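You operate a simulated robot arm through the tools that you are given. There is no shell and no other tool. Be economical: measure what you need, move in short steps, check, and stop when the job is done.

You run a simulated two-armed robot. Do the job below in one go: nothing can be reset, and whatever is moved stays where it is left.

JOB
Pick up the green jug with one hand, pass it to the other hand and put it on the top of the small cabinet. Set down upright: green jug.

It is judged by the outcome, as a careful person would: the job done as asked, and still so three seconds after it is handed in. It fails if anything else is knocked over, pushed out of place, dropped, spilled or broken.

ROBOT AND FRAMES
Two 7-joint arms with two-finger parallel grippers on one trunk, on a base that drives. Base frame: it is fixed to the floor where the robot stands at the start and does not move with it; the origin is under the middle of the robot, x ahead of it, y to its left, z up. Lengths are in mm, angles in degrees, forces in N, time in s.
The left shoulder is at the start at [60, 143, 904], the right one opposite. With the tool pointing down near the work surface each hand reaches from about 320 to 740 mm from the robot's upright axis, wherever it stands, measured 20 degrees to its own side. Places, roughly: top of the small cabinet (24x24 cm) [620, 3520, 740]. Payload 1.57 kg a hand.
Tool frame (each hand has its own): the origin (TCP) lies between the finger pads and is the grasp point; the fingertips stand 30 mm ahead of it; z points along the fingers, y is the line along which they close. The gripper opens to 110 mm. The fingers are 24 mm wide and 12 mm thick; the gripper's body (48 by 112 mm) begins 78 mm behind the TCP.
Orientation is that of the tool frame in the base frame, as [roll, pitch, yaw] about the fixed x, y, z axes, in that order (R = Rz(yaw) Ry(pitch) Rx(roll)). With the fingers straight down and closing along the base's y, the tool's x points along the base's -x, its y along +y and its z along -z.

CONTROLS
- The arms move only by the tool play_rows. It takes "left_targets", "right_targets" or both (then of equal length, played together; a hand with none holds still); each is one flat list of numbers, 7 for each row, row after row: the shift along the base's x, y, z in mm, then the turn, a rotation vector about the base's x, y, z in degrees, then the gripper command, from -1 (shut) to 1 (fully open), values between in proportion. In form: [tx, ty, tz, rx, ry, rz, jaw, tx, ty, tz, rx, ry, rz, jaw, ...]. A call has 1 to 8 rows; each row is the pose to reach, as a shift and turn from the pose commanded when the call began. Rows are played at 5 a second. More than 50 mm and 8.6 degrees between two rows, or a gripper value outside its range, and nothing of the call is played. A pose out of reach is approached as far as the arm can. The call stops where the force on the tool passes 40 N (or 10 N more than at its start, if that is more) or the arm is blocked; 0.2 s more then pass. Each finger travels about 45 mm/s and halts on what it meets, pressing with about 31 N; the grip force reading is that of the motor and also rises with nothing between the fingers. The clock runs only during rows and for 0.2 s after the last one: add rows that repeat a pose to give the fingers time. It gives the time, the measured TCP pose, the force on the tool (base axes), the opening and the grip force at its end, in the units of the frame above (readings bear some noise), with the torque about the TCP (base axes, N m) and any sound that the robot's microphone picked up.
- Cameras (640 x 400 px; columns grow to the right, rows downward): "scene" is now at [52.2, -21.8, 1526.8]; the picture's right is [-0.25, -0.97, 0.00], its down [-0.62, 0.16, -0.77] and it looks along [0.74, -0.19, -0.64] (base axes); focal length 281 px, centre (320, 200). "left" rides on the left gripper at [70, -16, -141] in its tool frame; the picture's right is [0.23, 0.97, 0.00], its down [-0.85, 0.20, -0.48] and it looks along [-0.47, 0.11, 0.88] (tool axes); focal length 222 px, centre (320, 200). "right" rides on the right gripper at [70, 16, -141] in its tool frame; the picture's right is [-0.23, 0.97, 0.00], its down [-0.86, -0.20, -0.48] and it looks along [-0.47, -0.11, 0.88] (tool axes); focal length 222 px, centre (320, 200).
- capture(camera): a new picture of that camera. The clock stands still meanwhile.
- raise_lower(by): slides the trunk up (or, below 0, down) by that many mm; the arms and the scene camera ride with it, the base frame stays. It gives what a move gives, with no picture.
- steer(legs): drives the robot by 1 to 6 legs, each [ahead, left, turn to the left] in mm, mm and degrees, along the robot's own axes; the way and the turn of a leg run together, so that a leg with both is an arc; at most 1500 mm and 180 degrees a leg. The arms and the cameras ride along, it lands a little off, and it stops where it bumps. It gives what a move gives.
- head_to(pan, tilt): turns the head with the scene camera to pan (to the left, within 86 degrees either way) and tilt (down, from -29 to 69), counted from straight ahead of the robot. It gives what a move gives.
- point_at(camera, pixels): for up to 12 pixels [column, row] of the newest picture of that camera ("zoom" is the newest enlarged one), the place [x, y, z] in the base frame of the surface seen there, good to about 2 mm. The clock stands still meanwhile.
- enlarge(camera, box): a new picture of the part [left, top, right, bottom] of that camera's present view, enlarged. The clock stands still meanwhile.
- job_done(): hands the job in; it is judged then, once.

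Go step by step. Measure first, check grasps and placings, and put right what went wrong. The budget is 80 turns and 62 pictures, counting those below and the enlarged ones. Unless the task says otherwise, let go and move clear before handing in, and close with one line.

The tools are called after ">>>" by a JSON object that holds its "api" and its "payload". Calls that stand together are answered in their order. play_rows: Moves the arms, as the interface text tells. Its arguments: {"type":"object","properties":{"left_targets":{"type":"array","items":{"type":"number"}},"right_targets":{"type":"array","items":{"type":"number"}}},"required":[]} The other tools are called the same way: raise_lower (by) slides the trunk up or down; steer (legs) drives the base; head_to (pan, tilt) turns the head that bears the scene camera; capture (camera) takes a picture; point_at (camera, pixels) gives the place of the surface under pixels of a picture; enlarge (camera, box) takes an enlarged picture of a part of a camera's view; job_done () hands the job in.

At the start:

```text
clock: 0.0
left_tcp_pos: [449.7, 102.3, 1015.9]
left_orientation: [179.9, 0.1, 179.9]
left_force: [-0.7, 0.7, -0.4]
left_ft_torque: [0.01, -0.02, 0.01]
left_grip_width: 109.9
left_gripper_force: 0.1
right_tcp_pos: [492.3, -314.7, 1071.1]
right_orientation: [-179.9, -0.1, -179.9]
right_force: [0.6, -0.2, 0.0]
right_ft_torque: [0.0, -0.01, 0.02]
right_grip_width: 110.1
right_gripper_force: 0.1
trunk travel left (down, up): [-503.0, 87.0]
robot x, y, heading: [-1.1, 0.1, -0.1]
head pan, tilt: [-14.4, 39.8]
```

scene: 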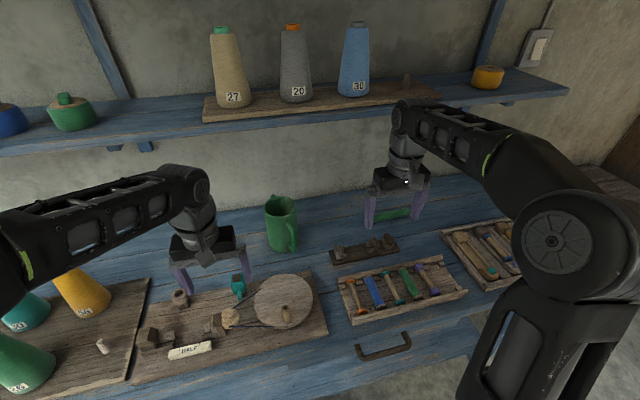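
right: 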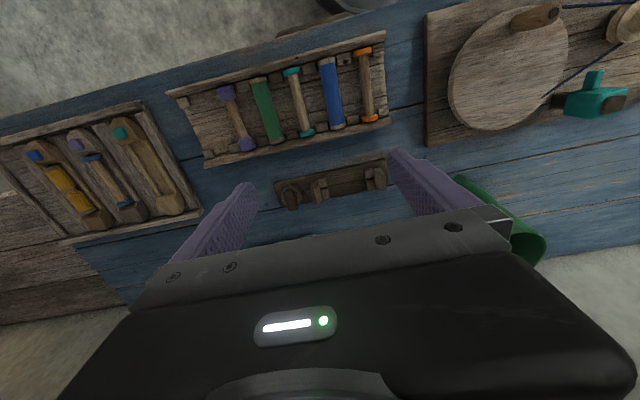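
left: 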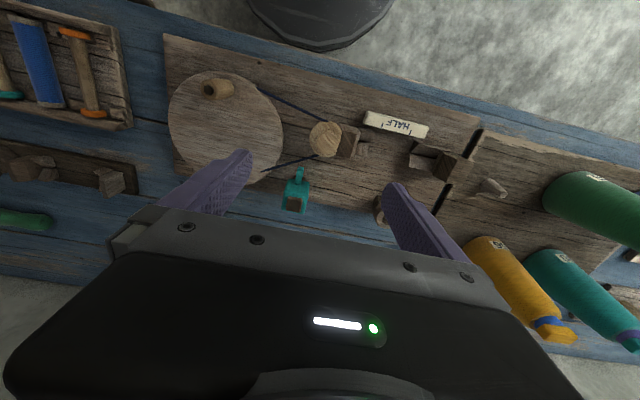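

The green jug stands near scene pixel (282,222), with its handle towards the camera at about (290,240). I'll enlarge it and measure it.

>>> {"api": "enlarge", "payload": {"camera": "scene", "box": [220, 170, 348, 250]}}

>>> {"api": "point_at", "payload": {"camera": "scene", "pixels": [[266, 203], [281, 198], [296, 205], [280, 210], [272, 225], [270, 245], [292, 232], [291, 250], [280, 252], [250, 240], [310, 240]]}}

```text
5.00 times, centred on (284, 210) of scene
```

zoom: 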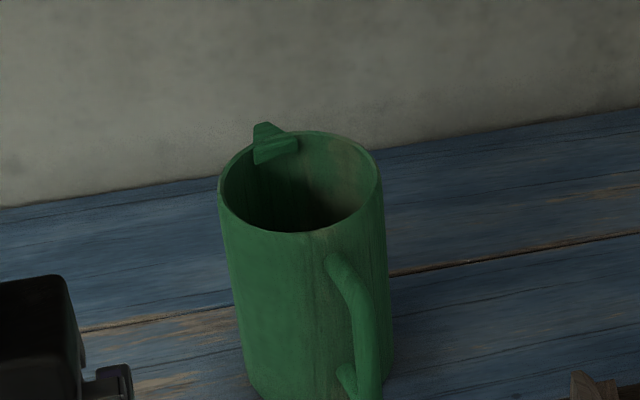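

```text
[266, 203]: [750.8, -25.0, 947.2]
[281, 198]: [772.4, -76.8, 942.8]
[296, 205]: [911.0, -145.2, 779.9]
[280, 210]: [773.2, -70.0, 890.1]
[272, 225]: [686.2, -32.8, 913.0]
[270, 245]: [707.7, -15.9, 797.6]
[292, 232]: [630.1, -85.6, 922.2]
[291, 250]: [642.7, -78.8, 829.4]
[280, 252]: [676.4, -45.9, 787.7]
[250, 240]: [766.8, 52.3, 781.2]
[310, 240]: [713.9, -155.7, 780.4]
```

The jug is open-topped, about 165 mm tall, with its handle facing the robot. I'll measure the rim and handle precisely in the zoom picture.

>>> {"api": "point_at", "payload": {"camera": "zoom", "pixels": [[222, 190], [376, 180], [310, 133], [300, 234], [262, 140], [240, 280], [384, 280], [320, 300], [340, 268], [372, 340], [350, 390], [300, 200]]}}

```text
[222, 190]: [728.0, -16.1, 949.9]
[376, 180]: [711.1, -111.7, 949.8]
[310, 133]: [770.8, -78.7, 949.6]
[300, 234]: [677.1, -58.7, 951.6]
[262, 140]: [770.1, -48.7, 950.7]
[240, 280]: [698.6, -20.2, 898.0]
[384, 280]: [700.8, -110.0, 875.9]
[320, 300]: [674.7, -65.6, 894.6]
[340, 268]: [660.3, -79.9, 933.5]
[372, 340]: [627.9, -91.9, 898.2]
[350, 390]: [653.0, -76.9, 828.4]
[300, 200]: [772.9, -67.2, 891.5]
```

The jug has its centre at about (724,-65), radius about 49 and rim z 950. The handle is towards azimuth 196° and the spout towards 20°. I'll check the shelf and the neighbouring objects before reaching in.

>>> {"api": "point_at", "payload": {"camera": "scene", "pixels": [[270, 126], [300, 122], [400, 110], [200, 140], [230, 96], [355, 90], [362, 250], [390, 240], [330, 340], [240, 285], [300, 320]]}}

>>> {"api": "play_rows", "payload": {"right_targets": [30, 26, 0, 0.57, -4.35, 1.81, 0, 61, 52, 0, 1.14, -8.7, 3.62, 0, 91, 78, 0, 1.71, -13.05, 5.44, 0, 121, 104, 0, 2.28, -17.4, 7.25, 0, 152, 130, 0, 2.86, -21.75, 9.06, 0, 182, 156, 0, 3.43, -26.1, 10.9, 0, 212, 182, 0, 4.0, -30.45, 12.7, 0, 243, 208, 0, 4.57, -34.8, 14.5, 0]}}

```text
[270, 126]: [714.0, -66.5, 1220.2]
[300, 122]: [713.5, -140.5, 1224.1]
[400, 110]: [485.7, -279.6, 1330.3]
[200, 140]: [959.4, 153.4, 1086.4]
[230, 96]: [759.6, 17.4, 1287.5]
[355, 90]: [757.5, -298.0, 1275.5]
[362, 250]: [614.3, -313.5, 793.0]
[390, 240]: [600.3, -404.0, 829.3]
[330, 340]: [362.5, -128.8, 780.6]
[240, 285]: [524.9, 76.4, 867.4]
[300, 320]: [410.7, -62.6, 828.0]
```

```text
clock: 1.8
left_tcp_pos: [450.7, 102.8, 1016.8]
left_orientation: [179.8, 0.0, 180.0]
left_force: [0.1, -0.2, -0.6]
left_ft_torque: [-0.01, -0.01, -0.02]
left_grip_width: 109.9
left_gripper_force: 0.1
right_tcp_pos: [735.6, -108.0, 1069.2]
right_orientation: [-179.7, 35.0, -165.0]
right_force: [-0.1, -0.6, 1.1]
right_ft_torque: [-0.02, 0.04, 0.0]
right_grip_width: 55.0
right_gripper_force: 0.0
trunk travel left (down, up): [-503.0, 87.0]
robot x, y, heading: [1.8, -0.5, 0.1]
head pan, tilt: [-14.4, 39.8]
```

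The right hand reached the pose above the jug. The shelf's front edge is at x≈714, z≈1220, so I must keep the lift low. I'll look before descending.

>>> {"api": "capture", "payload": {"camera": "scene"}}

>>> {"api": "capture", "payload": {"camera": "right"}}

```text
57 pictures are left
```

scene: 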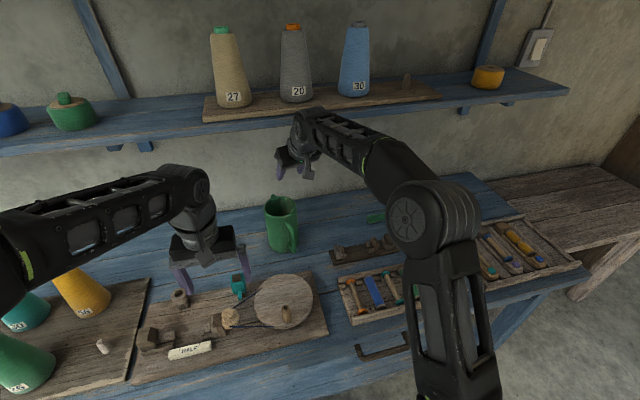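

```text
56 pictures are left
```

right: 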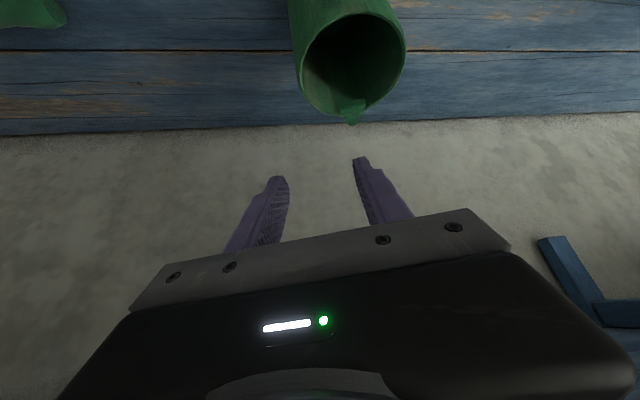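

The jug rim lies below the fingers as expected. I'll descend part of the way, with the tips just above the rim, and check the alignment.

>>> {"api": "play_rows", "payload": {"right_targets": [0, 0, -30, 0, 0, 0, 0, 0, 0, -60, 0, 0, 0, 0, 0, 0, -88, 0, 0, 0, 0]}}

>>> {"api": "capture", "payload": {"camera": "right"}}

>>> {"api": "enlarge", "payload": {"camera": "scene", "box": [220, 160, 348, 240]}}

```text
clock: 2.6
left_tcp_pos: [450.5, 102.5, 1016.3]
left_orientation: [179.9, -0.1, -179.9]
left_force: [0.5, 0.2, 0.1]
left_ft_torque: [-0.03, 0.03, -0.02]
left_grip_width: 109.9
left_gripper_force: 0.0
right_tcp_pos: [736.9, -105.5, 981.5]
right_orientation: [-179.9, 34.9, -165.0]
right_force: [-0.1, -0.4, 0.4]
right_ft_torque: [0.02, 0.0, -0.03]
right_grip_width: 54.9
right_gripper_force: 0.0
trunk travel left (down, up): [-503.0, 87.0]
robot x, y, heading: [2.5, 0.4, 0.1]
head pan, tilt: [-14.4, 39.8]
```

```text
55 pictures are left
```

right: 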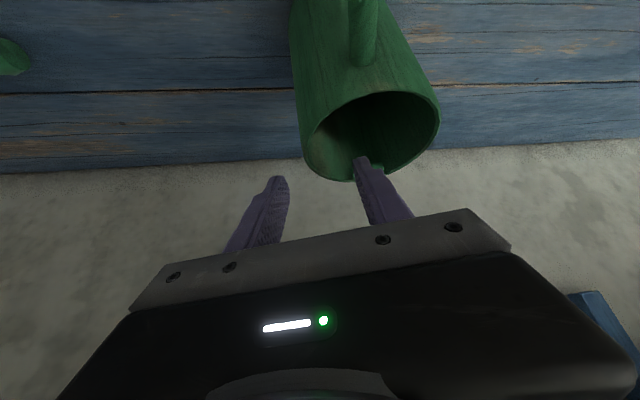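

```text
5.00 times, centred on (284, 200) of scene
```

zoom: 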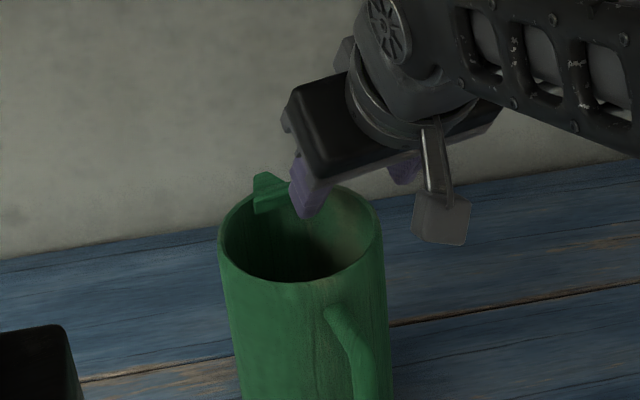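

The inner finger is over the opening and the outer finger is clear of the wall. I'll descend to 15 mm below the rim.

>>> {"api": "play_rows", "payload": {"right_targets": [-1, 0, -24, 0, 0, 0, 0, -2, 0, -48, 0, 0, 0, 0]}}

>>> {"api": "enlarge", "payload": {"camera": "scene", "box": [220, 160, 348, 240]}}

>>> {"api": "capture", "payload": {"camera": "right"}}

```text
clock: 3.2
left_tcp_pos: [450.7, 103.0, 1017.2]
left_orientation: [179.9, 0.0, 179.9]
left_force: [0.5, -0.5, -0.4]
left_ft_torque: [0.01, 0.01, 0.0]
left_grip_width: 110.1
left_gripper_force: 0.1
right_tcp_pos: [732.7, -103.8, 935.9]
right_orientation: [-179.9, 35.0, -165.0]
right_force: [-0.7, -0.4, 0.5]
right_ft_torque: [-0.02, 0.0, 0.0]
right_grip_width: 55.1
right_gripper_force: 0.0
trunk travel left (down, up): [-503.0, 87.0]
robot x, y, heading: [-0.8, -1.8, -0.1]
head pan, tilt: [-14.4, 39.8]
```

```text
5.00 times, centred on (284, 200) of scene
```

zoom: 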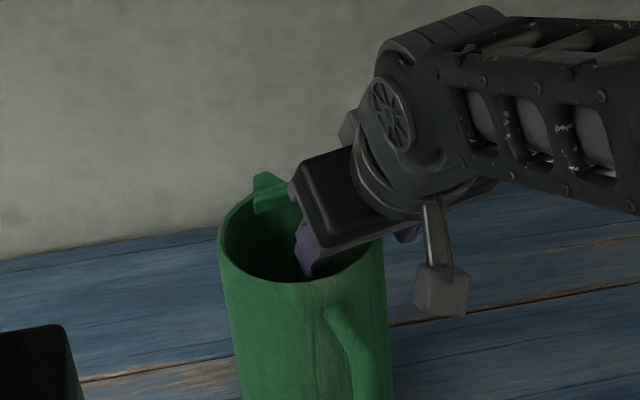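

```text
52 pictures are left
```

right: 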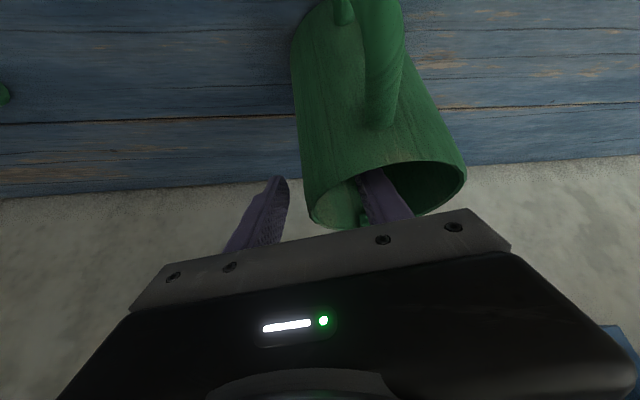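

The inner finger is inside and the outer one outside. I'll close in steps and watch the force.

>>> {"api": "play_rows", "payload": {"right_targets": [0, 0, 0, 0, 0, 0, -0.15, 0, 0, 0, 0, 0, 0, -0.3, 0, 0, 0, 0, 0, 0, -0.45, 0, 0, 0, 0, 0, 0, -0.6, 0, 0, 0, 0, 0, 0, -0.7]}}

>>> {"api": "capture", "payload": {"camera": "right"}}

```text
clock: 4.4
left_tcp_pos: [448.4, 102.1, 1017.9]
left_orientation: [179.8, 0.0, -179.9]
left_force: [0.4, 0.1, -0.1]
left_ft_torque: [-0.01, -0.01, 0.02]
left_grip_width: 110.0
left_gripper_force: 0.0
right_tcp_pos: [733.4, -102.9, 934.8]
right_orientation: [-179.9, 35.0, -165.0]
right_force: [0.3, 1.2, 0.5]
right_ft_torque: [0.02, -0.02, 0.02]
right_grip_width: 16.8
right_gripper_force: 0.1
trunk travel left (down, up): [-503.0, 87.0]
robot x, y, heading: [-0.2, -0.2, 0.3]
head pan, tilt: [-14.4, 39.8]
```

```text
51 pictures are left
```

right: 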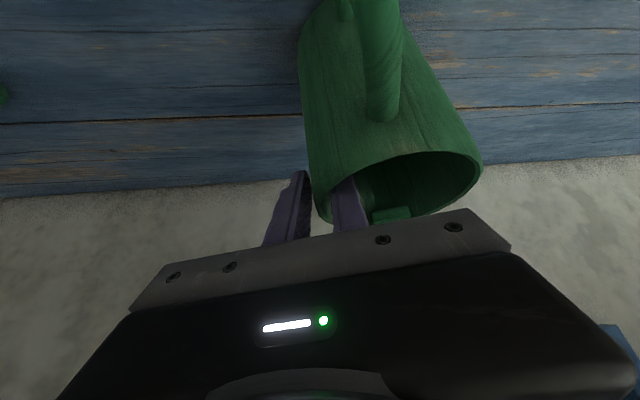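

The outer finger has nudged the jug a few millimetres and the jaw is about to take the wall (16.8 mm). I'll close fully.

>>> {"api": "play_rows", "payload": {"right_targets": [0, 0, 0, 0, 0, 0, -0.8, 0, 0, 0, 0, 0, 0, -0.9, 0, 0, 0, 0, 0, 0, -1, 0, 0, 0, 0, 0, 0, -1, 0, 0, 0, 0, 0, 0, -1]}}

>>> {"api": "capture", "payload": {"camera": "right"}}

>>> {"api": "enlarge", "payload": {"camera": "scene", "box": [220, 170, 348, 250]}}

```text
clock: 5.6
left_tcp_pos: [449.3, 103.1, 1016.6]
left_orientation: [179.8, -0.1, 179.9]
left_force: [0.2, 0.4, 0.2]
left_ft_torque: [0.01, -0.01, 0.03]
left_grip_width: 109.9
left_gripper_force: 0.0
right_tcp_pos: [733.0, -103.7, 934.7]
right_orientation: [-179.9, 35.0, -164.8]
right_force: [0.1, -0.3, 4.0]
right_ft_torque: [0.12, 0.17, -0.07]
right_grip_width: 16.1
right_gripper_force: 30.6
trunk travel left (down, up): [-503.0, 87.0]
robot x, y, heading: [-0.3, 2.1, 0.1]
head pan, tilt: [-14.4, 39.8]
```

```text
50 pictures are left
```

right: 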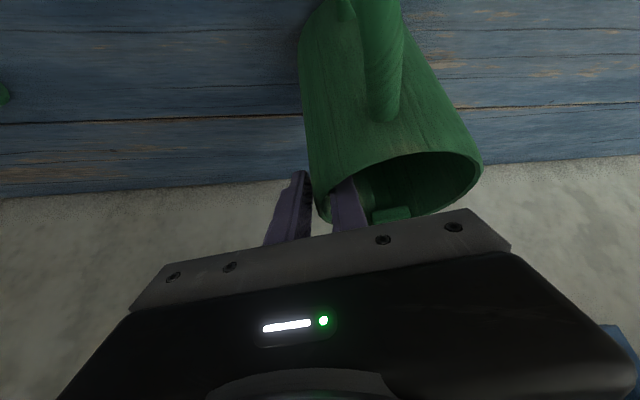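

```text
5.00 times, centred on (284, 210) of scene
```

zoom: 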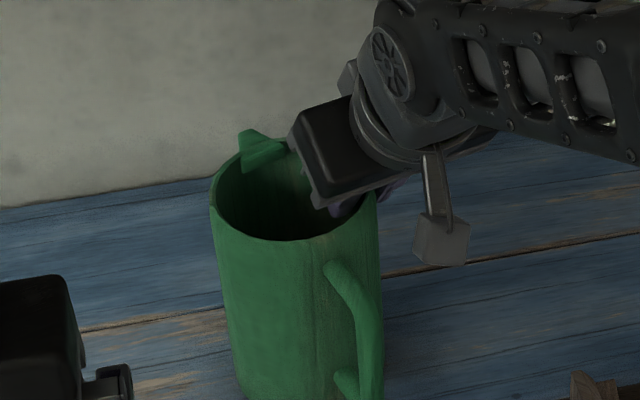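

The wall is gripped firmly (16.1 mm, 30.6 N). I'll lift gently.

>>> {"api": "play_rows", "payload": {"right_targets": [0, 0, 10, 0, 0, 0, -1, 0, 0, 20, 0, 0, 0, -1, 0, 0, 30, 0, 0, 0, -1, 0, 0, 45, 0, 0, 0, -1, 0, 0, 60, 0, 0, 0, -1]}}

>>> {"api": "enlarge", "payload": {"camera": "scene", "box": [200, 150, 360, 250]}}

```text
clock: 6.8
left_tcp_pos: [449.5, 102.6, 1015.4]
left_orientation: [179.8, 0.0, -180.0]
left_force: [0.5, -0.1, -0.3]
left_ft_torque: [0.0, 0.0, 0.02]
left_grip_width: 110.2
left_gripper_force: 0.1
right_tcp_pos: [732.4, -105.1, 994.3]
right_orientation: [-179.9, 35.0, -164.8]
right_force: [0.0, 0.1, -2.6]
right_ft_torque: [-0.1, -0.03, -0.01]
right_grip_width: 16.0
right_gripper_force: 31.1
trunk travel left (down, up): [-503.0, 87.0]
robot x, y, heading: [0.6, 1.0, -0.3]
head pan, tilt: [-14.4, 39.8]
```

```text
4.00 times, centred on (280, 200) of scene
```

zoom: 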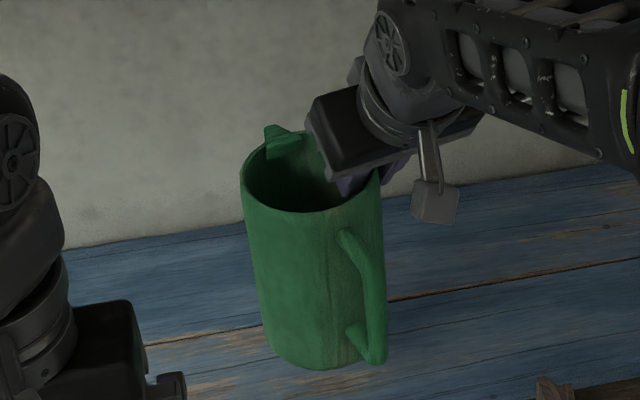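

The jug is held (weight about 2.6 N), with only a small tilt. I'll carry it back and up to the handover place while the left hand moves up and out of the way.

>>> {"api": "play_rows", "payload": {"right_targets": [-35, 0, 8, 0, 0, 0, -1, -70, 0, 17, 0, 0, 0, -1, -105, 0, 26, 0, 0, 0, -1, -140, 0, 38, 0, 0, 0, -1, -175, 0, 50, 0, 0, 0, -1, -200, 0, 60, 0, 0, 0, -1, -200, 0, 60, 0, 0, 0, -1], "left_targets": [0, 15, 25, 0, 0, 0, 0.5, 0, 30, 50, 0, 0, 0, 0, 0, 45, 75, 0, 0, 0, 0, 0, 60, 100, 0, 0, 0, 0, 0, 75, 125, 0, 0, 0, 0, 0, 80, 135, 0, 0, 0, 0, 0, 80, 135, 0, 0, 0, 0]}}

>>> {"api": "capture", "payload": {"camera": "scene"}}

```text
clock: 8.4
left_tcp_pos: [451.1, 180.2, 1090.9]
left_orientation: [179.9, 0.0, 179.9]
left_force: [-0.4, -0.3, -0.5]
left_ft_torque: [-0.02, -0.01, 0.01]
left_grip_width: 55.0
left_gripper_force: 0.2
left hand out of reach, approached as far as the arm can: row 3, 4, 5, 6, 7
right_tcp_pos: [529.3, -108.2, 1052.9]
right_orientation: [-179.9, 34.9, -165.0]
right_force: [-0.2, -1.4, -1.9]
right_ft_torque: [-0.12, -0.05, 0.02]
right_grip_width: 15.9
right_gripper_force: 31.4
trunk travel left (down, up): [-503.0, 87.0]
robot x, y, heading: [1.1, 3.8, 0.2]
head pan, tilt: [-14.4, 39.8]
```

```text
47 pictures are left
```

scene: 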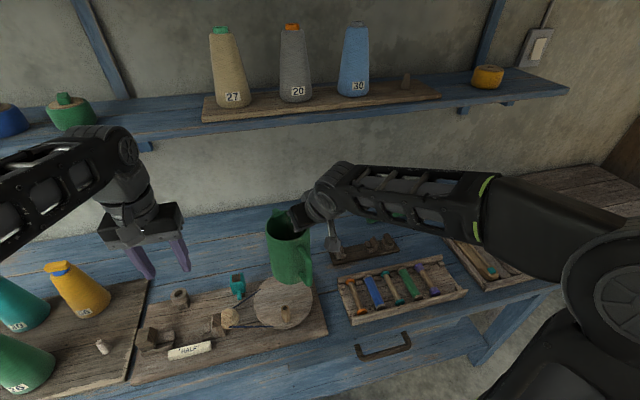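

With the tool pointing down, the left hand tops out near z 1090. I'll raise the trunk and then lower the jug with the right arm, so the left hand can come in from above.

>>> {"api": "raise_lower", "payload": {"by": 85}}

>>> {"api": "play_rows", "payload": {"right_targets": [0, 0, -25, 0, 0, 0, -1, 0, 0, -50, 0, 0, 0, -1, 0, 0, -75, 0, 0, 0, -1, 0, 0, -85, 0, 0, 0, -1, 0, 0, -85, 0, 0, 0, -1]}}

>>> {"api": "enlarge", "payload": {"camera": "scene", "box": [200, 200, 360, 300]}}

```text
clock: 9.6
left_tcp_pos: [450.4, 181.3, 1176.3]
left_orientation: [179.9, -0.1, -180.0]
left_force: [-0.5, 0.2, 0.3]
left_ft_torque: [0.02, -0.01, 0.0]
left_grip_width: 54.9
left_gripper_force: 0.1
right_tcp_pos: [531.0, -107.8, 1138.9]
right_orientation: [-179.9, 35.1, -165.0]
right_force: [0.5, -0.6, -2.9]
right_ft_torque: [-0.14, -0.06, 0.01]
right_grip_width: 15.7
right_gripper_force: 31.3
trunk travel left (down, up): [-588.0, 2.0]
robot x, y, heading: [-4.3, 2.5, -0.0]
head pan, tilt: [-14.4, 39.8]
```

```text
clock: 10.8
left_tcp_pos: [449.9, 181.2, 1176.0]
left_orientation: [179.9, 0.1, -179.9]
left_force: [-0.5, -0.1, 0.4]
left_ft_torque: [0.01, 0.02, -0.01]
left_grip_width: 55.0
left_gripper_force: 0.1
right_tcp_pos: [531.0, -108.1, 1053.5]
right_orientation: [-179.9, 34.9, -164.8]
right_force: [-0.1, -0.6, -3.3]
right_ft_torque: [-0.13, -0.07, 0.0]
right_grip_width: 15.9
right_gripper_force: 30.9
trunk travel left (down, up): [-588.0, 2.0]
robot x, y, heading: [-1.6, -1.9, -0.2]
head pan, tilt: [-14.4, 39.8]
```

```text
4.00 times, centred on (280, 250) of scene
```

zoom: 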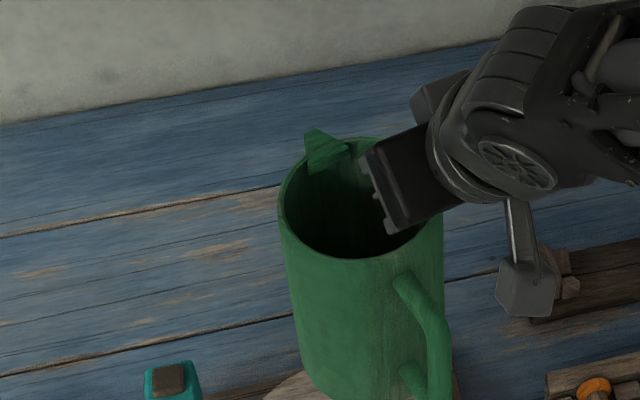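

Now I'll measure the rim of the held jug, for its centre and tilt.

>>> {"api": "point_at", "payload": {"camera": "zoom", "pixels": [[281, 195], [284, 218], [300, 240], [325, 255], [355, 259], [390, 251], [345, 150], [318, 140], [370, 142], [300, 165], [300, 330], [350, 380]]}}

```text
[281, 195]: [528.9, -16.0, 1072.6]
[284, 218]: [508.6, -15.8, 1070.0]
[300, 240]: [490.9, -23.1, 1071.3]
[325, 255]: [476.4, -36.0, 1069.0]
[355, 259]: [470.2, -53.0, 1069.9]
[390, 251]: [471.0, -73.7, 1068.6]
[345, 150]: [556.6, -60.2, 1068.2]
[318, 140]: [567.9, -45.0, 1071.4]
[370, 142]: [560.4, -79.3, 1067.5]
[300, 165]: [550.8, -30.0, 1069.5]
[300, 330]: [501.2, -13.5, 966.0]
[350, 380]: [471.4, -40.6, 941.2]
```

The held jug has its centre at (518,-64), the rim at z≈1070 and a tilt of about 2.5°. I'll bring the left hand above the left wall at azimuth 70°, leaning slightly forward so the two gripper bodies stay apart.

>>> {"api": "play_rows", "payload": {"left_targets": [14, -33, -6, 0.35, 1.98, -3.32, -0.2, 29, -67, -12, 0.7, 3.96, -6.64, -0.2, 43, -100, -18, 1.05, 5.94, -9.97, -0.2, 58, -134, -24, 1.39, 7.92, -13.3, -0.2, 72, -168, -30, 1.74, 9.9, -16.6, -0.2, 85, -201, -36, 2.09, 11.88, -19.93, -0.2, 85, -201, -36, 2.09, 11.88, -19.93, -0.2]}}

>>> {"api": "capture", "payload": {"camera": "scene"}}

>>> {"api": "capture", "payload": {"camera": "left"}}

```text
clock: 12.4
left_tcp_pos: [464.5, 69.9, 1133.5]
left_orientation: [-176.8, -6.0, 163.4]
left_force: [0.1, -0.1, -0.4]
left_ft_torque: [-0.01, 0.08, 0.0]
left_grip_width: 44.0
left_gripper_force: 0.1
left hand out of reach, approached as far as the arm can: row 1, 2, 3, 4, 5, 6, 7
right_tcp_pos: [533.6, -107.5, 1050.3]
right_orientation: [-180.0, 34.8, -164.9]
right_force: [2.1, 0.1, -2.9]
right_ft_torque: [-0.13, -0.04, -0.03]
right_grip_width: 15.7
right_gripper_force: 31.1
trunk travel left (down, up): [-588.0, 2.0]
robot x, y, heading: [-0.4, 2.4, 0.3]
head pan, tilt: [-14.4, 39.8]
```

```text
45 pictures are left
```

scene: 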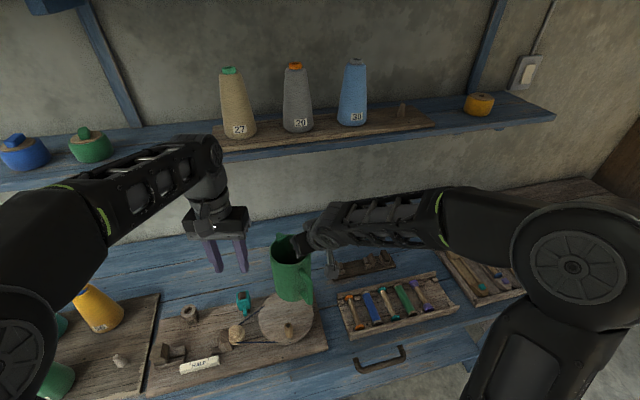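

```text
44 pictures are left
```

left: 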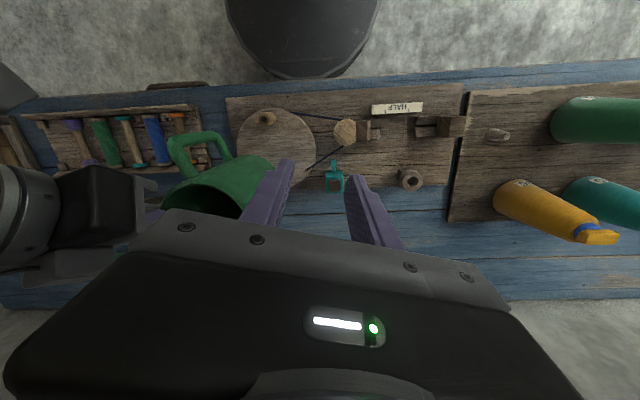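

The left hand can't reach that high, so both hands need a lower working height, which means free space away from the table. I'll look around before backing off.

>>> {"api": "head_to", "payload": {"pan": 84, "tilt": 15}}

>>> {"api": "capture", "payload": {"camera": "scene"}}

>>> {"api": "head_to", "payload": {"pan": 45, "tilt": 35}}

>>> {"api": "capture", "payload": {"camera": "scene"}}

```text
clock: 14.2
left_tcp_pos: [460.8, 70.3, 1136.7]
left_orientation: [-176.8, -5.7, 163.4]
left_force: [-0.2, -0.1, -0.5]
left_ft_torque: [0.02, -0.01, 0.0]
left_grip_width: 44.0
left_gripper_force: 0.0
right_tcp_pos: [530.6, -108.2, 1053.6]
right_orientation: [-179.9, 34.9, -164.9]
right_force: [-0.5, 0.1, -2.0]
right_ft_torque: [-0.13, -0.05, 0.01]
right_grip_width: 15.8
right_gripper_force: 31.0
trunk travel left (down, up): [-588.0, 2.0]
robot x, y, heading: [1.9, 0.4, 0.0]
head pan, tilt: [84.0, 15.0]
```

```text
43 pictures are left
```

scene: 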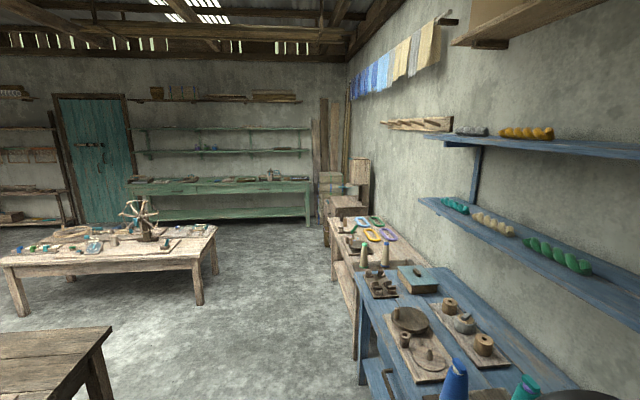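

```text
clock: 15.2
left_tcp_pos: [460.3, 68.8, 1135.3]
left_orientation: [-176.9, -5.8, 163.4]
left_force: [-0.5, -0.1, -0.8]
left_ft_torque: [-0.02, 0.01, 0.04]
left_grip_width: 44.2
left_gripper_force: 0.0
right_tcp_pos: [530.5, -108.3, 1052.9]
right_orientation: [-179.8, 35.0, -165.0]
right_force: [0.2, 1.0, -2.7]
right_ft_torque: [-0.13, -0.04, 0.01]
right_grip_width: 15.9
right_gripper_force: 31.0
trunk travel left (down, up): [-588.0, 2.0]
robot x, y, heading: [-3.2, -1.8, 0.0]
head pan, tilt: [45.0, 35.0]
```

```text
42 pictures are left
```

scene: 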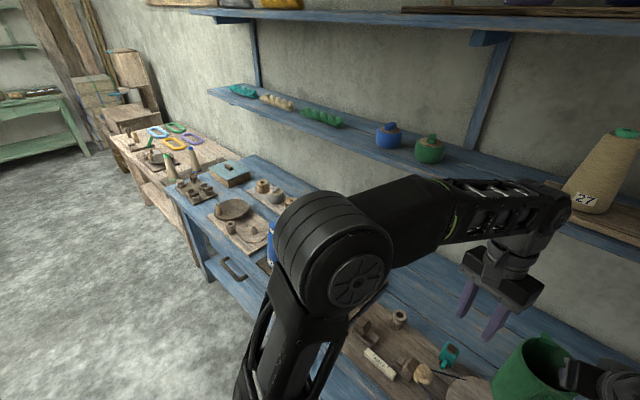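

The small cabinet seems to be near pixel (130,115), beyond the rough wooden bench, with open floor on the left. I'll measure it.

>>> {"api": "point_at", "payload": {"camera": "scene", "pixels": [[130, 113], [107, 116], [128, 128], [150, 118], [138, 105], [95, 85], [115, 150], [180, 208], [215, 280], [160, 130], [130, 70], [190, 250]]}}

>>> {"api": "head_to", "payload": {"pan": 86, "tilt": 35}}

>>> {"api": "capture", "payload": {"camera": "scene"}}

```text
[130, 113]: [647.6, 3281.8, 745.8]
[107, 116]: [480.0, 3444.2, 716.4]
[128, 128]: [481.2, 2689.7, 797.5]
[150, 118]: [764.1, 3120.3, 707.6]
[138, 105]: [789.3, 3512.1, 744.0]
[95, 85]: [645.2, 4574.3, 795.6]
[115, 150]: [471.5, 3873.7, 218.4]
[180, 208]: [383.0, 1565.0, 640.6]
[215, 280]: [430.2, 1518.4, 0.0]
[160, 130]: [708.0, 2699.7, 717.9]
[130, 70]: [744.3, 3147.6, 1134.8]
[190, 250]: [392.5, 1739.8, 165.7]
```

```text
clock: 16.3
left_tcp_pos: [460.6, 70.0, 1134.6]
left_orientation: [-176.9, -5.8, 163.4]
left_force: [0.1, -0.4, 0.5]
left_ft_torque: [0.02, 0.0, -0.02]
left_grip_width: 43.9
left_gripper_force: 0.1
right_tcp_pos: [530.8, -108.3, 1053.9]
right_orientation: [-179.9, 35.0, -164.9]
right_force: [0.0, -0.1, -3.3]
right_ft_torque: [-0.12, -0.08, 0.0]
right_grip_width: 15.7
right_gripper_force: 31.1
trunk travel left (down, up): [-588.0, 2.0]
robot x, y, heading: [1.1, 0.7, 0.0]
head pan, tilt: [85.9, 35.0]
```

```text
41 pictures are left
```

scene: 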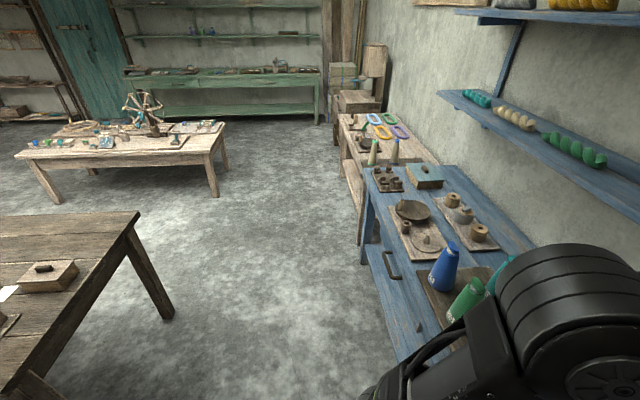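

>>> {"api": "point_at", "payload": {"camera": "scene", "pixels": [[136, 213], [100, 290], [30, 390], [168, 318], [230, 300], [215, 195], [222, 128], [60, 200], [355, 235], [358, 262], [390, 340], [360, 95]]}}

>>> {"api": "enlarge", "payload": {"camera": "scene", "box": [304, 40, 432, 120]}}

```text
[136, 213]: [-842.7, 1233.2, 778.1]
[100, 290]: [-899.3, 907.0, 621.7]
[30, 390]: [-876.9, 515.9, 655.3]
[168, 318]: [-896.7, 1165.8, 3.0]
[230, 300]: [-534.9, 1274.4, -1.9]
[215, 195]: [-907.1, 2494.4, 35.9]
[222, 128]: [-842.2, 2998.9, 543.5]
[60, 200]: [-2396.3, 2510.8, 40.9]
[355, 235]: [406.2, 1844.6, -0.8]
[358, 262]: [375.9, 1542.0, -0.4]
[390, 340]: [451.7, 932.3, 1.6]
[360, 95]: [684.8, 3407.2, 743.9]
```

```text
5.00 times, centred on (368, 80) of scene
```

zoom: 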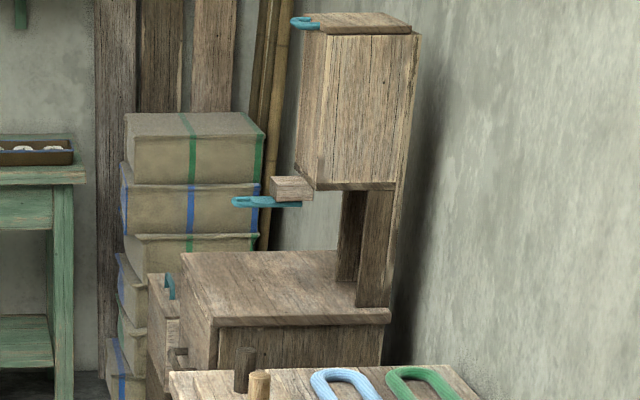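

Benches lie at x > 375 and the tables behind at x < -842, leaving a free corridor between them. The cabinet top is at z≈744, with an upper cupboard at its back. I'll back off 350 mm so the hands can work lower.

>>> {"api": "steer", "payload": {"legs": [[-350, 0, 0]]}}

>>> {"api": "head_to", "payload": {"pan": 0, "tilt": 50}}

>>> {"api": "capture", "payload": {"camera": "scene"}}

```text
clock: 18.6
left_tcp_pos: [111.6, 68.4, 1135.1]
left_orientation: [-176.8, -5.8, 163.2]
left_force: [-0.1, 0.1, -0.3]
left_ft_torque: [-0.01, 0.01, -0.01]
left_grip_width: 43.9
left_gripper_force: 0.1
right_tcp_pos: [179.6, -110.4, 1054.2]
right_orientation: [180.0, 35.0, -165.0]
right_force: [-0.5, 0.0, -2.4]
right_ft_torque: [-0.12, -0.05, 0.01]
right_grip_width: 15.8
right_gripper_force: 31.3
trunk travel left (down, up): [-588.0, 2.0]
robot x, y, heading: [-351.3, -0.6, 0.1]
head pan, tilt: [85.9, 35.0]
```

```text
clock: 20.1
left_tcp_pos: [111.0, 69.3, 1134.8]
left_orientation: [-176.9, -5.8, 163.3]
left_force: [0.6, 0.8, 0.7]
left_ft_torque: [-0.01, -0.03, 0.02]
left_grip_width: 44.1
left_gripper_force: 0.0
right_tcp_pos: [180.5, -108.6, 1053.3]
right_orientation: [-179.9, 35.0, -165.1]
right_force: [0.7, -0.1, -2.9]
right_ft_torque: [-0.13, -0.05, 0.01]
right_grip_width: 15.7
right_gripper_force: 31.4
trunk travel left (down, up): [-588.0, 2.0]
robot x, y, heading: [-352.9, -1.4, -0.3]
head pan, tilt: [0.0, 50.0]
```

```text
39 pictures are left
```

scene: 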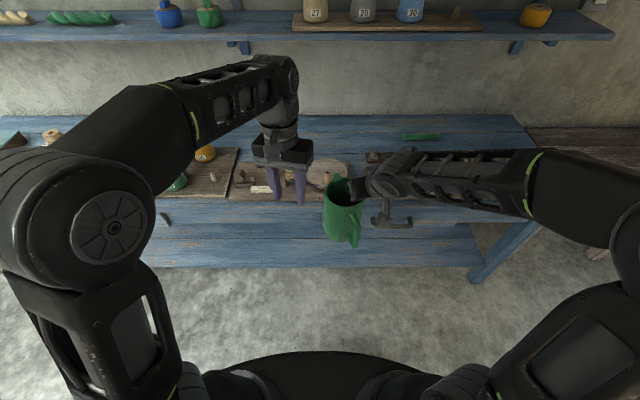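

The jug is now clear of the table edge. I'll lower it 150 mm with the right arm.

>>> {"api": "play_rows", "payload": {"right_targets": [0, 0, -30, 0, 0, 0, -1, 0, 0, -60, 0, 0, 0, -1, 0, 0, -90, 0, 0, 0, -1, 0, 0, -120, 0, 0, 0, -1, 0, 0, -150, 0, 0, 0, -1, 0, 0, -150, 0, 0, 0, -1]}}

>>> {"api": "enlarge", "payload": {"camera": "scene", "box": [260, 170, 420, 270]}}

```text
clock: 21.6
left_tcp_pos: [111.0, 67.7, 1135.0]
left_orientation: [-176.9, -5.9, 163.1]
left_force: [-0.1, -0.2, 0.4]
left_ft_torque: [-0.01, -0.02, 0.0]
left_grip_width: 44.0
left_gripper_force: 0.2
right_tcp_pos: [180.0, -111.3, 901.6]
right_orientation: [-179.8, 34.9, -165.2]
right_force: [-0.9, -0.8, -2.6]
right_ft_torque: [-0.14, -0.05, 0.0]
right_grip_width: 15.4
right_gripper_force: 30.8
trunk travel left (down, up): [-588.0, 2.0]
robot x, y, heading: [-348.1, 0.1, -0.1]
head pan, tilt: [0.0, 50.0]
```

```text
4.00 times, centred on (340, 220) of scene
```

zoom: 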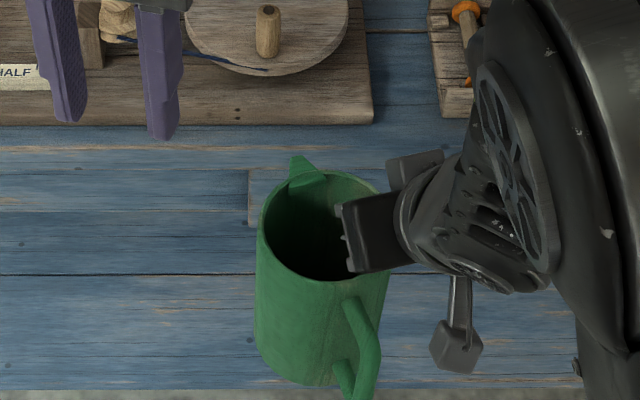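

>>> {"api": "point_at", "payload": {"camera": "zoom", "pixels": [[259, 210], [258, 225], [266, 245], [280, 262], [300, 276], [325, 283], [350, 281], [300, 160], [350, 172], [372, 187], [316, 188], [320, 240]]}}

```text
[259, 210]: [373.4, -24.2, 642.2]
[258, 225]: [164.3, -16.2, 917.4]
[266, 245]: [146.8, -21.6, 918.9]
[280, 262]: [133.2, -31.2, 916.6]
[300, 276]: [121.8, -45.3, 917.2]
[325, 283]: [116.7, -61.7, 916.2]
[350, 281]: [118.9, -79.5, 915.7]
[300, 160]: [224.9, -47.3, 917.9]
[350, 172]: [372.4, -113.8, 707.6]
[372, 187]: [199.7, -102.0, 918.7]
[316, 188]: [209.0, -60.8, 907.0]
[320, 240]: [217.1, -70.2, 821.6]
```

The rim is at z≈917 and level, with the centre at (166.5,-66). I'll send the left hand a small downward test move, to see from which pose its shifts are counted after the unreachable rows.

>>> {"api": "play_rows", "payload": {"left_targets": [0, 0, -20, 0, 0, 0, -0.2, 0, 0, -20, 0, 0, 0, -0.2]}}

```text
clock: 22.1
left_tcp_pos: [109.5, 67.7, 1115.5]
left_orientation: [-176.7, -5.9, 163.2]
left_force: [-0.8, -0.4, 0.1]
left_ft_torque: [-0.02, 0.0, 0.03]
left_grip_width: 44.0
left_gripper_force: 0.0
right_tcp_pos: [179.6, -110.2, 901.9]
right_orientation: [-179.9, 35.0, -165.1]
right_force: [-0.7, 0.4, -3.3]
right_ft_torque: [-0.1, -0.03, 0.01]
right_grip_width: 15.4
right_gripper_force: 31.2
trunk travel left (down, up): [-588.0, 2.0]
robot x, y, heading: [-351.9, -0.1, -0.1]
head pan, tilt: [0.0, 50.0]
```

Shifts count from the reached pose. I'll bring the left hand to 68 mm above its grasp height at the left wall.

>>> {"api": "play_rows", "payload": {"left_targets": [14, -18, -26, 1, 0.95, -0.65, -0.2, 29, -36, -52, 2, 1.9, -1.3, -0.2, 43, -55, -78, 3.05, 2.8, -1.9, -0.2, 58, -73, -104, 4.1, 3.8, -2.55, -0.2, 72, -91, -130, 5.1, 4.7, -3.2, -0.2, 72, -91, -130, 5.1, 4.7, -3.2, -0.2]}}

>>> {"api": "capture", "payload": {"camera": "scene"}}

>>> {"api": "capture", "payload": {"camera": "left"}}

```text
clock: 23.6
left_tcp_pos: [182.4, -22.3, 986.4]
left_orientation: [179.8, -11.8, 160.5]
left_force: [-0.6, 0.1, 1.1]
left_ft_torque: [-0.03, -0.01, -0.01]
left_grip_width: 44.0
left_gripper_force: 0.1
right_tcp_pos: [179.8, -110.4, 903.4]
right_orientation: [-179.9, 35.1, -165.1]
right_force: [-0.6, -0.6, -3.3]
right_ft_torque: [-0.11, -0.02, 0.0]
right_grip_width: 15.3
right_gripper_force: 31.6
trunk travel left (down, up): [-588.0, 2.0]
robot x, y, heading: [-351.3, 4.0, 0.1]
head pan, tilt: [0.0, 50.0]
```

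```text
37 pictures are left
```

scene: 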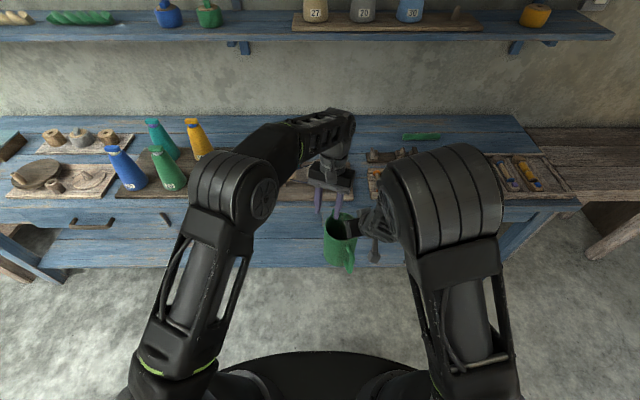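

```text
36 pictures are left
```

left: 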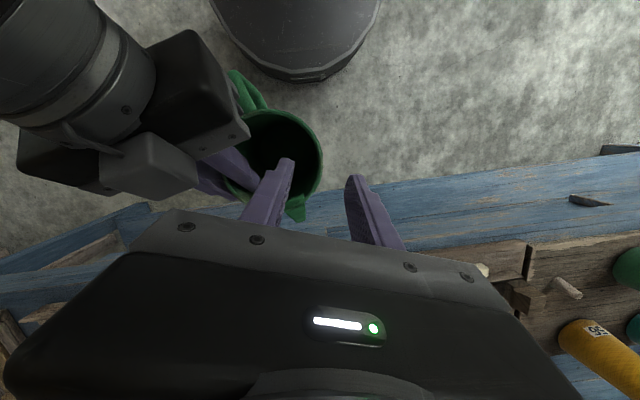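

The left fingers straddle the left wall: inner finger at (285,165), outer at (357,185). I'll descend partly and check the clearance to the right gripper.

>>> {"api": "play_rows", "payload": {"left_targets": [0, 0, -15, 0, 0, 0, -0.2, 0, 0, -30, 0, 0, 0, -0.2, 0, 0, -48, 0, 0, 0, -0.2]}}

>>> {"api": "enlarge", "payload": {"camera": "scene", "box": [276, 160, 404, 240]}}

>>> {"api": "capture", "payload": {"camera": "left"}}

```text
clock: 24.4
left_tcp_pos: [181.8, -22.9, 938.0]
left_orientation: [179.9, -12.0, 160.5]
left_force: [-0.6, 0.2, 0.0]
left_ft_torque: [0.02, 0.01, 0.03]
left_grip_width: 44.0
left_gripper_force: 0.1
right_tcp_pos: [180.8, -110.5, 901.8]
right_orientation: [-180.0, 34.9, -165.2]
right_force: [-0.1, -0.1, -2.8]
right_ft_torque: [-0.14, -0.07, -0.02]
right_grip_width: 15.4
right_gripper_force: 31.3
trunk travel left (down, up): [-588.0, 2.0]
robot x, y, heading: [-351.1, -0.5, -0.0]
head pan, tilt: [0.0, 50.0]
```

```text
5.00 times, centred on (340, 200) of scene
```

zoom: 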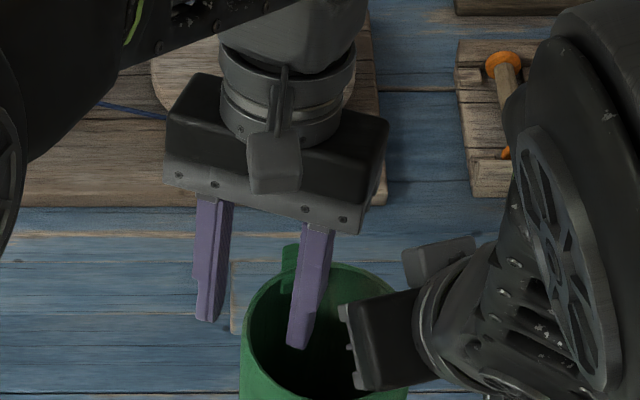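

```text
34 pictures are left
```

left: 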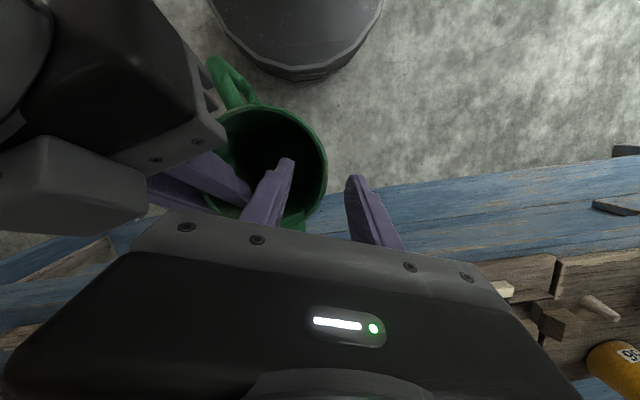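

There is good clearance. I'll descend the last 36 mm.

>>> {"api": "play_rows", "payload": {"left_targets": [0, 0, -12, 0, 0, 0, -0.2, 0, 0, -24, 0, 0, 0, -0.2, 0, 0, -36, 0, 0, 0, -0.2]}}

>>> {"api": "enlarge", "payload": {"camera": "scene", "box": [276, 160, 404, 240]}}

>>> {"api": "capture", "payload": {"camera": "left"}}

```text
clock: 25.1
left_tcp_pos: [181.7, -22.1, 900.7]
left_orientation: [179.7, -11.9, 160.5]
left_force: [0.8, -0.1, 0.3]
left_ft_torque: [0.01, 0.02, 0.01]
left_grip_width: 43.9
left_gripper_force: 0.1
right_tcp_pos: [180.5, -110.9, 902.1]
right_orientation: [-179.9, 35.0, -165.2]
right_force: [0.3, -0.2, -2.0]
right_ft_torque: [-0.14, -0.03, 0.01]
right_grip_width: 15.3
right_gripper_force: 30.8
trunk travel left (down, up): [-588.0, 2.0]
robot x, y, heading: [-347.1, 2.9, -0.2]
head pan, tilt: [0.0, 50.0]
```

```text
5.00 times, centred on (340, 200) of scene
```

zoom: 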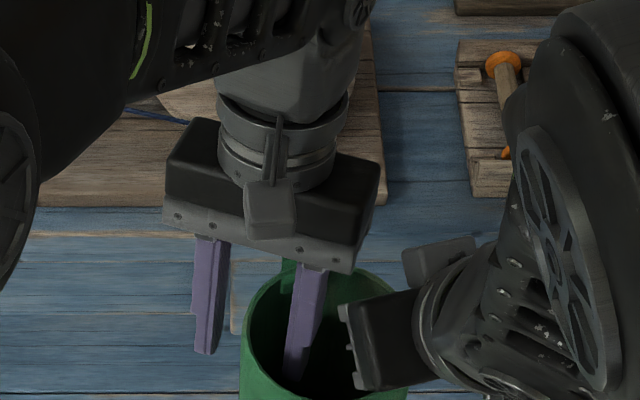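

```text
32 pictures are left
```

left: 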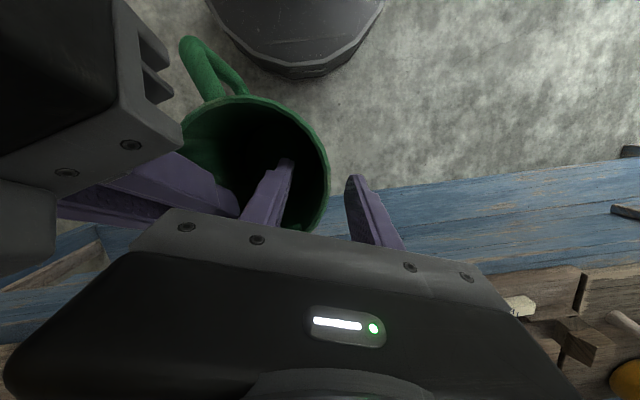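

The wall (col about 320 at row 215) lies midway between the pads (278 and 365). I'll close the left gripper slowly while the right keeps hold.

>>> {"api": "play_rows", "payload": {"left_targets": [0, 0, 0, 0, 0, 0, -0.35, 0, 0, 0, 0, 0, 0, -0.5, 0, 0, 0, 0, 0, 0, -0.62, 0, 0, 0, 0, 0, 0, -0.72, 0, 0, 0, 0, 0, 0, -0.76]}}

>>> {"api": "capture", "payload": {"camera": "left"}}

```text
clock: 26.4
left_tcp_pos: [183.4, -21.6, 900.5]
left_orientation: [179.7, -11.8, 160.6]
left_force: [2.8, 5.7, -2.0]
left_ft_torque: [0.12, -0.09, 0.0]
left_grip_width: 18.7
left_gripper_force: 2.7
right_tcp_pos: [179.6, -111.6, 902.4]
right_orientation: [-179.9, 34.8, -165.3]
right_force: [-3.2, -5.8, -1.0]
right_ft_torque: [-0.1, 0.07, 0.21]
right_grip_width: 15.1
right_gripper_force: 31.3
trunk travel left (down, up): [-588.0, 2.0]
robot x, y, heading: [-351.7, -0.8, 0.1]
head pan, tilt: [0.0, 50.0]
```

```text
31 pictures are left
```

left: 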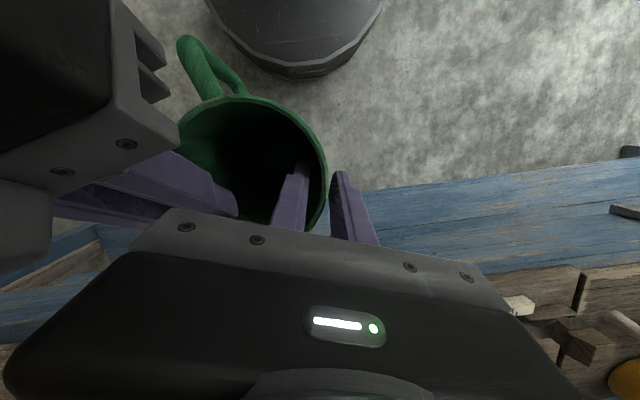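

The outer finger touched first (force +y 5.7 N). I'll shift the left hand about 5 mm outward and then close.

>>> {"api": "play_rows", "payload": {"left_targets": [0.9, 2.4, 0, 0, 0, 0, -0.7, 1.7, 4.7, 0, 0, 0, 0, -0.72, 1.7, 4.7, 0, 0, 0, 0, -0.8, 1.7, 4.7, 0, 0, 0, 0, -0.84]}}

```text
clock: 27.4
left_tcp_pos: [185.3, -18.8, 901.6]
left_orientation: [179.8, -11.9, 160.5]
left_force: [1.1, -1.5, -0.1]
left_ft_torque: [0.37, -0.27, 0.25]
left_grip_width: 13.9
left_gripper_force: 29.1
right_tcp_pos: [180.6, -111.3, 902.3]
right_orientation: [-180.0, 35.0, -165.0]
right_force: [-0.3, 2.0, -2.1]
right_ft_torque: [-0.39, 0.2, -0.13]
right_grip_width: 15.1
right_gripper_force: 31.3
trunk travel left (down, up): [-588.0, 2.0]
robot x, y, heading: [-349.4, 3.3, -0.3]
head pan, tilt: [0.0, 50.0]
```

Both pads hold the wall (13.9 mm, 29 N) with balanced forces. I'll close fully, then open the right hand gradually.

>>> {"api": "play_rows", "payload": {"left_targets": [0, 0, 0, 0, 0, 0, -1, 0, 0, 0, 0, 0, 0, -1, 0, 0, 0, 0, 0, 0, -1]}}

>>> {"api": "play_rows", "payload": {"right_targets": [0, 0, 0, 0, 0, 0, -0.7, 0, 0, 0, 0, 0, 0, -0.6, 0, 0, 0, 0, 0, 0, -0.5, 0, 0, 0, 0, 0, 0, -0.4, 0, 0, 0, 0, 0, 0, -0.4]}}

>>> {"api": "enlarge", "payload": {"camera": "scene", "box": [260, 170, 420, 270]}}

>>> {"api": "capture", "payload": {"camera": "right"}}

```text
clock: 28.1
left_tcp_pos: [184.6, -18.0, 899.7]
left_orientation: [179.9, -11.8, 160.4]
left_force: [1.3, -6.7, -0.3]
left_ft_torque: [0.38, -0.4, 0.3]
left_grip_width: 13.7
left_gripper_force: 30.2
right_tcp_pos: [180.0, -110.3, 901.3]
right_orientation: [-179.9, 35.0, -165.1]
right_force: [-2.2, 5.4, -0.5]
right_ft_torque: [-0.26, 0.32, -0.17]
right_grip_width: 15.2
right_gripper_force: 30.5
trunk travel left (down, up): [-588.0, 2.0]
robot x, y, heading: [-350.1, 0.9, -0.2]
head pan, tilt: [0.0, 50.0]
```

```text
clock: 29.4
left_tcp_pos: [185.5, -17.3, 900.4]
left_orientation: [179.7, -11.9, 160.5]
left_force: [-0.4, -0.4, 0.7]
left_ft_torque: [0.13, -0.06, -0.01]
left_grip_width: 13.3
left_gripper_force: 30.0
right_tcp_pos: [179.2, -111.1, 902.8]
right_orientation: [-179.9, 35.0, -165.1]
right_force: [0.4, 0.1, -0.6]
right_ft_torque: [-0.01, -0.03, -0.07]
right_grip_width: 32.9
right_gripper_force: 0.0
trunk travel left (down, up): [-588.0, 2.0]
robot x, y, heading: [-347.3, 0.4, -0.2]
head pan, tilt: [0.0, 50.0]
```

```text
4.00 times, centred on (340, 220) of scene
```

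zoom: 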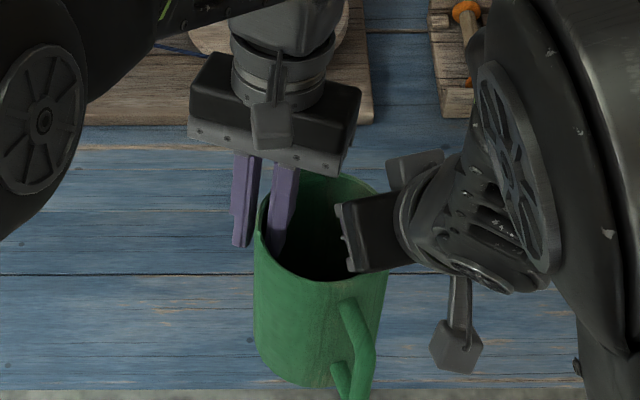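

```text
29 pictures are left
```

right: 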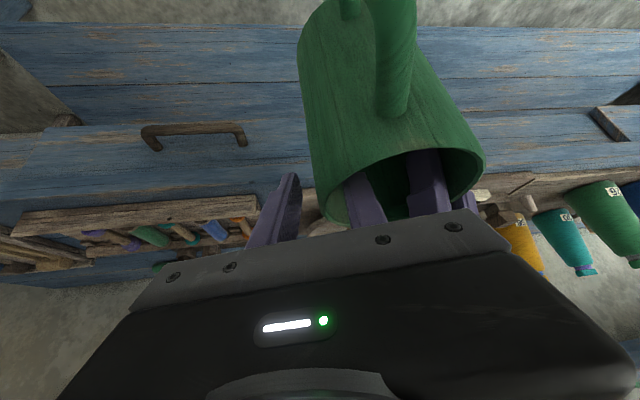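

The jug hangs from the left hand and the right jaw is open at 33 mm. I'll withdraw the right hand along its own finger axis.

>>> {"api": "play_rows", "payload": {"right_targets": [-11, -3, 16, 0, 0, 0, -0.4, -22, -6, 33, 0, 0, 0, -0.4, -33, -9, 49, 0, 0, 0, -0.4, -44, -12, 66, 0, 0, 0, -0.4, -55, -15, 82, 0, 0, 0, -0.4, -62, -50, 90, 0, 0, 0, -0.4, -70, -95, 90, 0, 0, 0, -0.4, -75, -140, 90, 0, 0, 0, -0.4]}}

>>> {"api": "capture", "payload": {"camera": "scene"}}

```text
clock: 31.1
left_tcp_pos: [184.4, -15.3, 901.2]
left_orientation: [179.8, -11.9, 160.6]
left_force: [-1.0, 0.4, 0.4]
left_ft_torque: [0.08, -0.04, -0.03]
left_grip_width: 13.3
left_gripper_force: 29.8
right_tcp_pos: [106.3, -241.8, 995.6]
right_orientation: [-179.8, 34.9, -164.8]
right_force: [-0.4, -2.9, -1.3]
right_ft_torque: [0.28, -0.12, 0.15]
right_grip_width: 32.9
right_gripper_force: 0.0
right hand out of reach, approached as far as the arm can: row 8
trunk travel left (down, up): [-588.0, 2.0]
robot x, y, heading: [-347.1, 1.6, -0.7]
head pan, tilt: [0.0, 50.0]
```

```text
28 pictures are left
```

scene: 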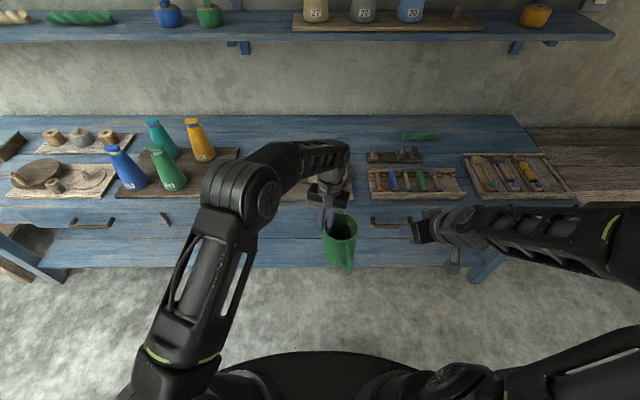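

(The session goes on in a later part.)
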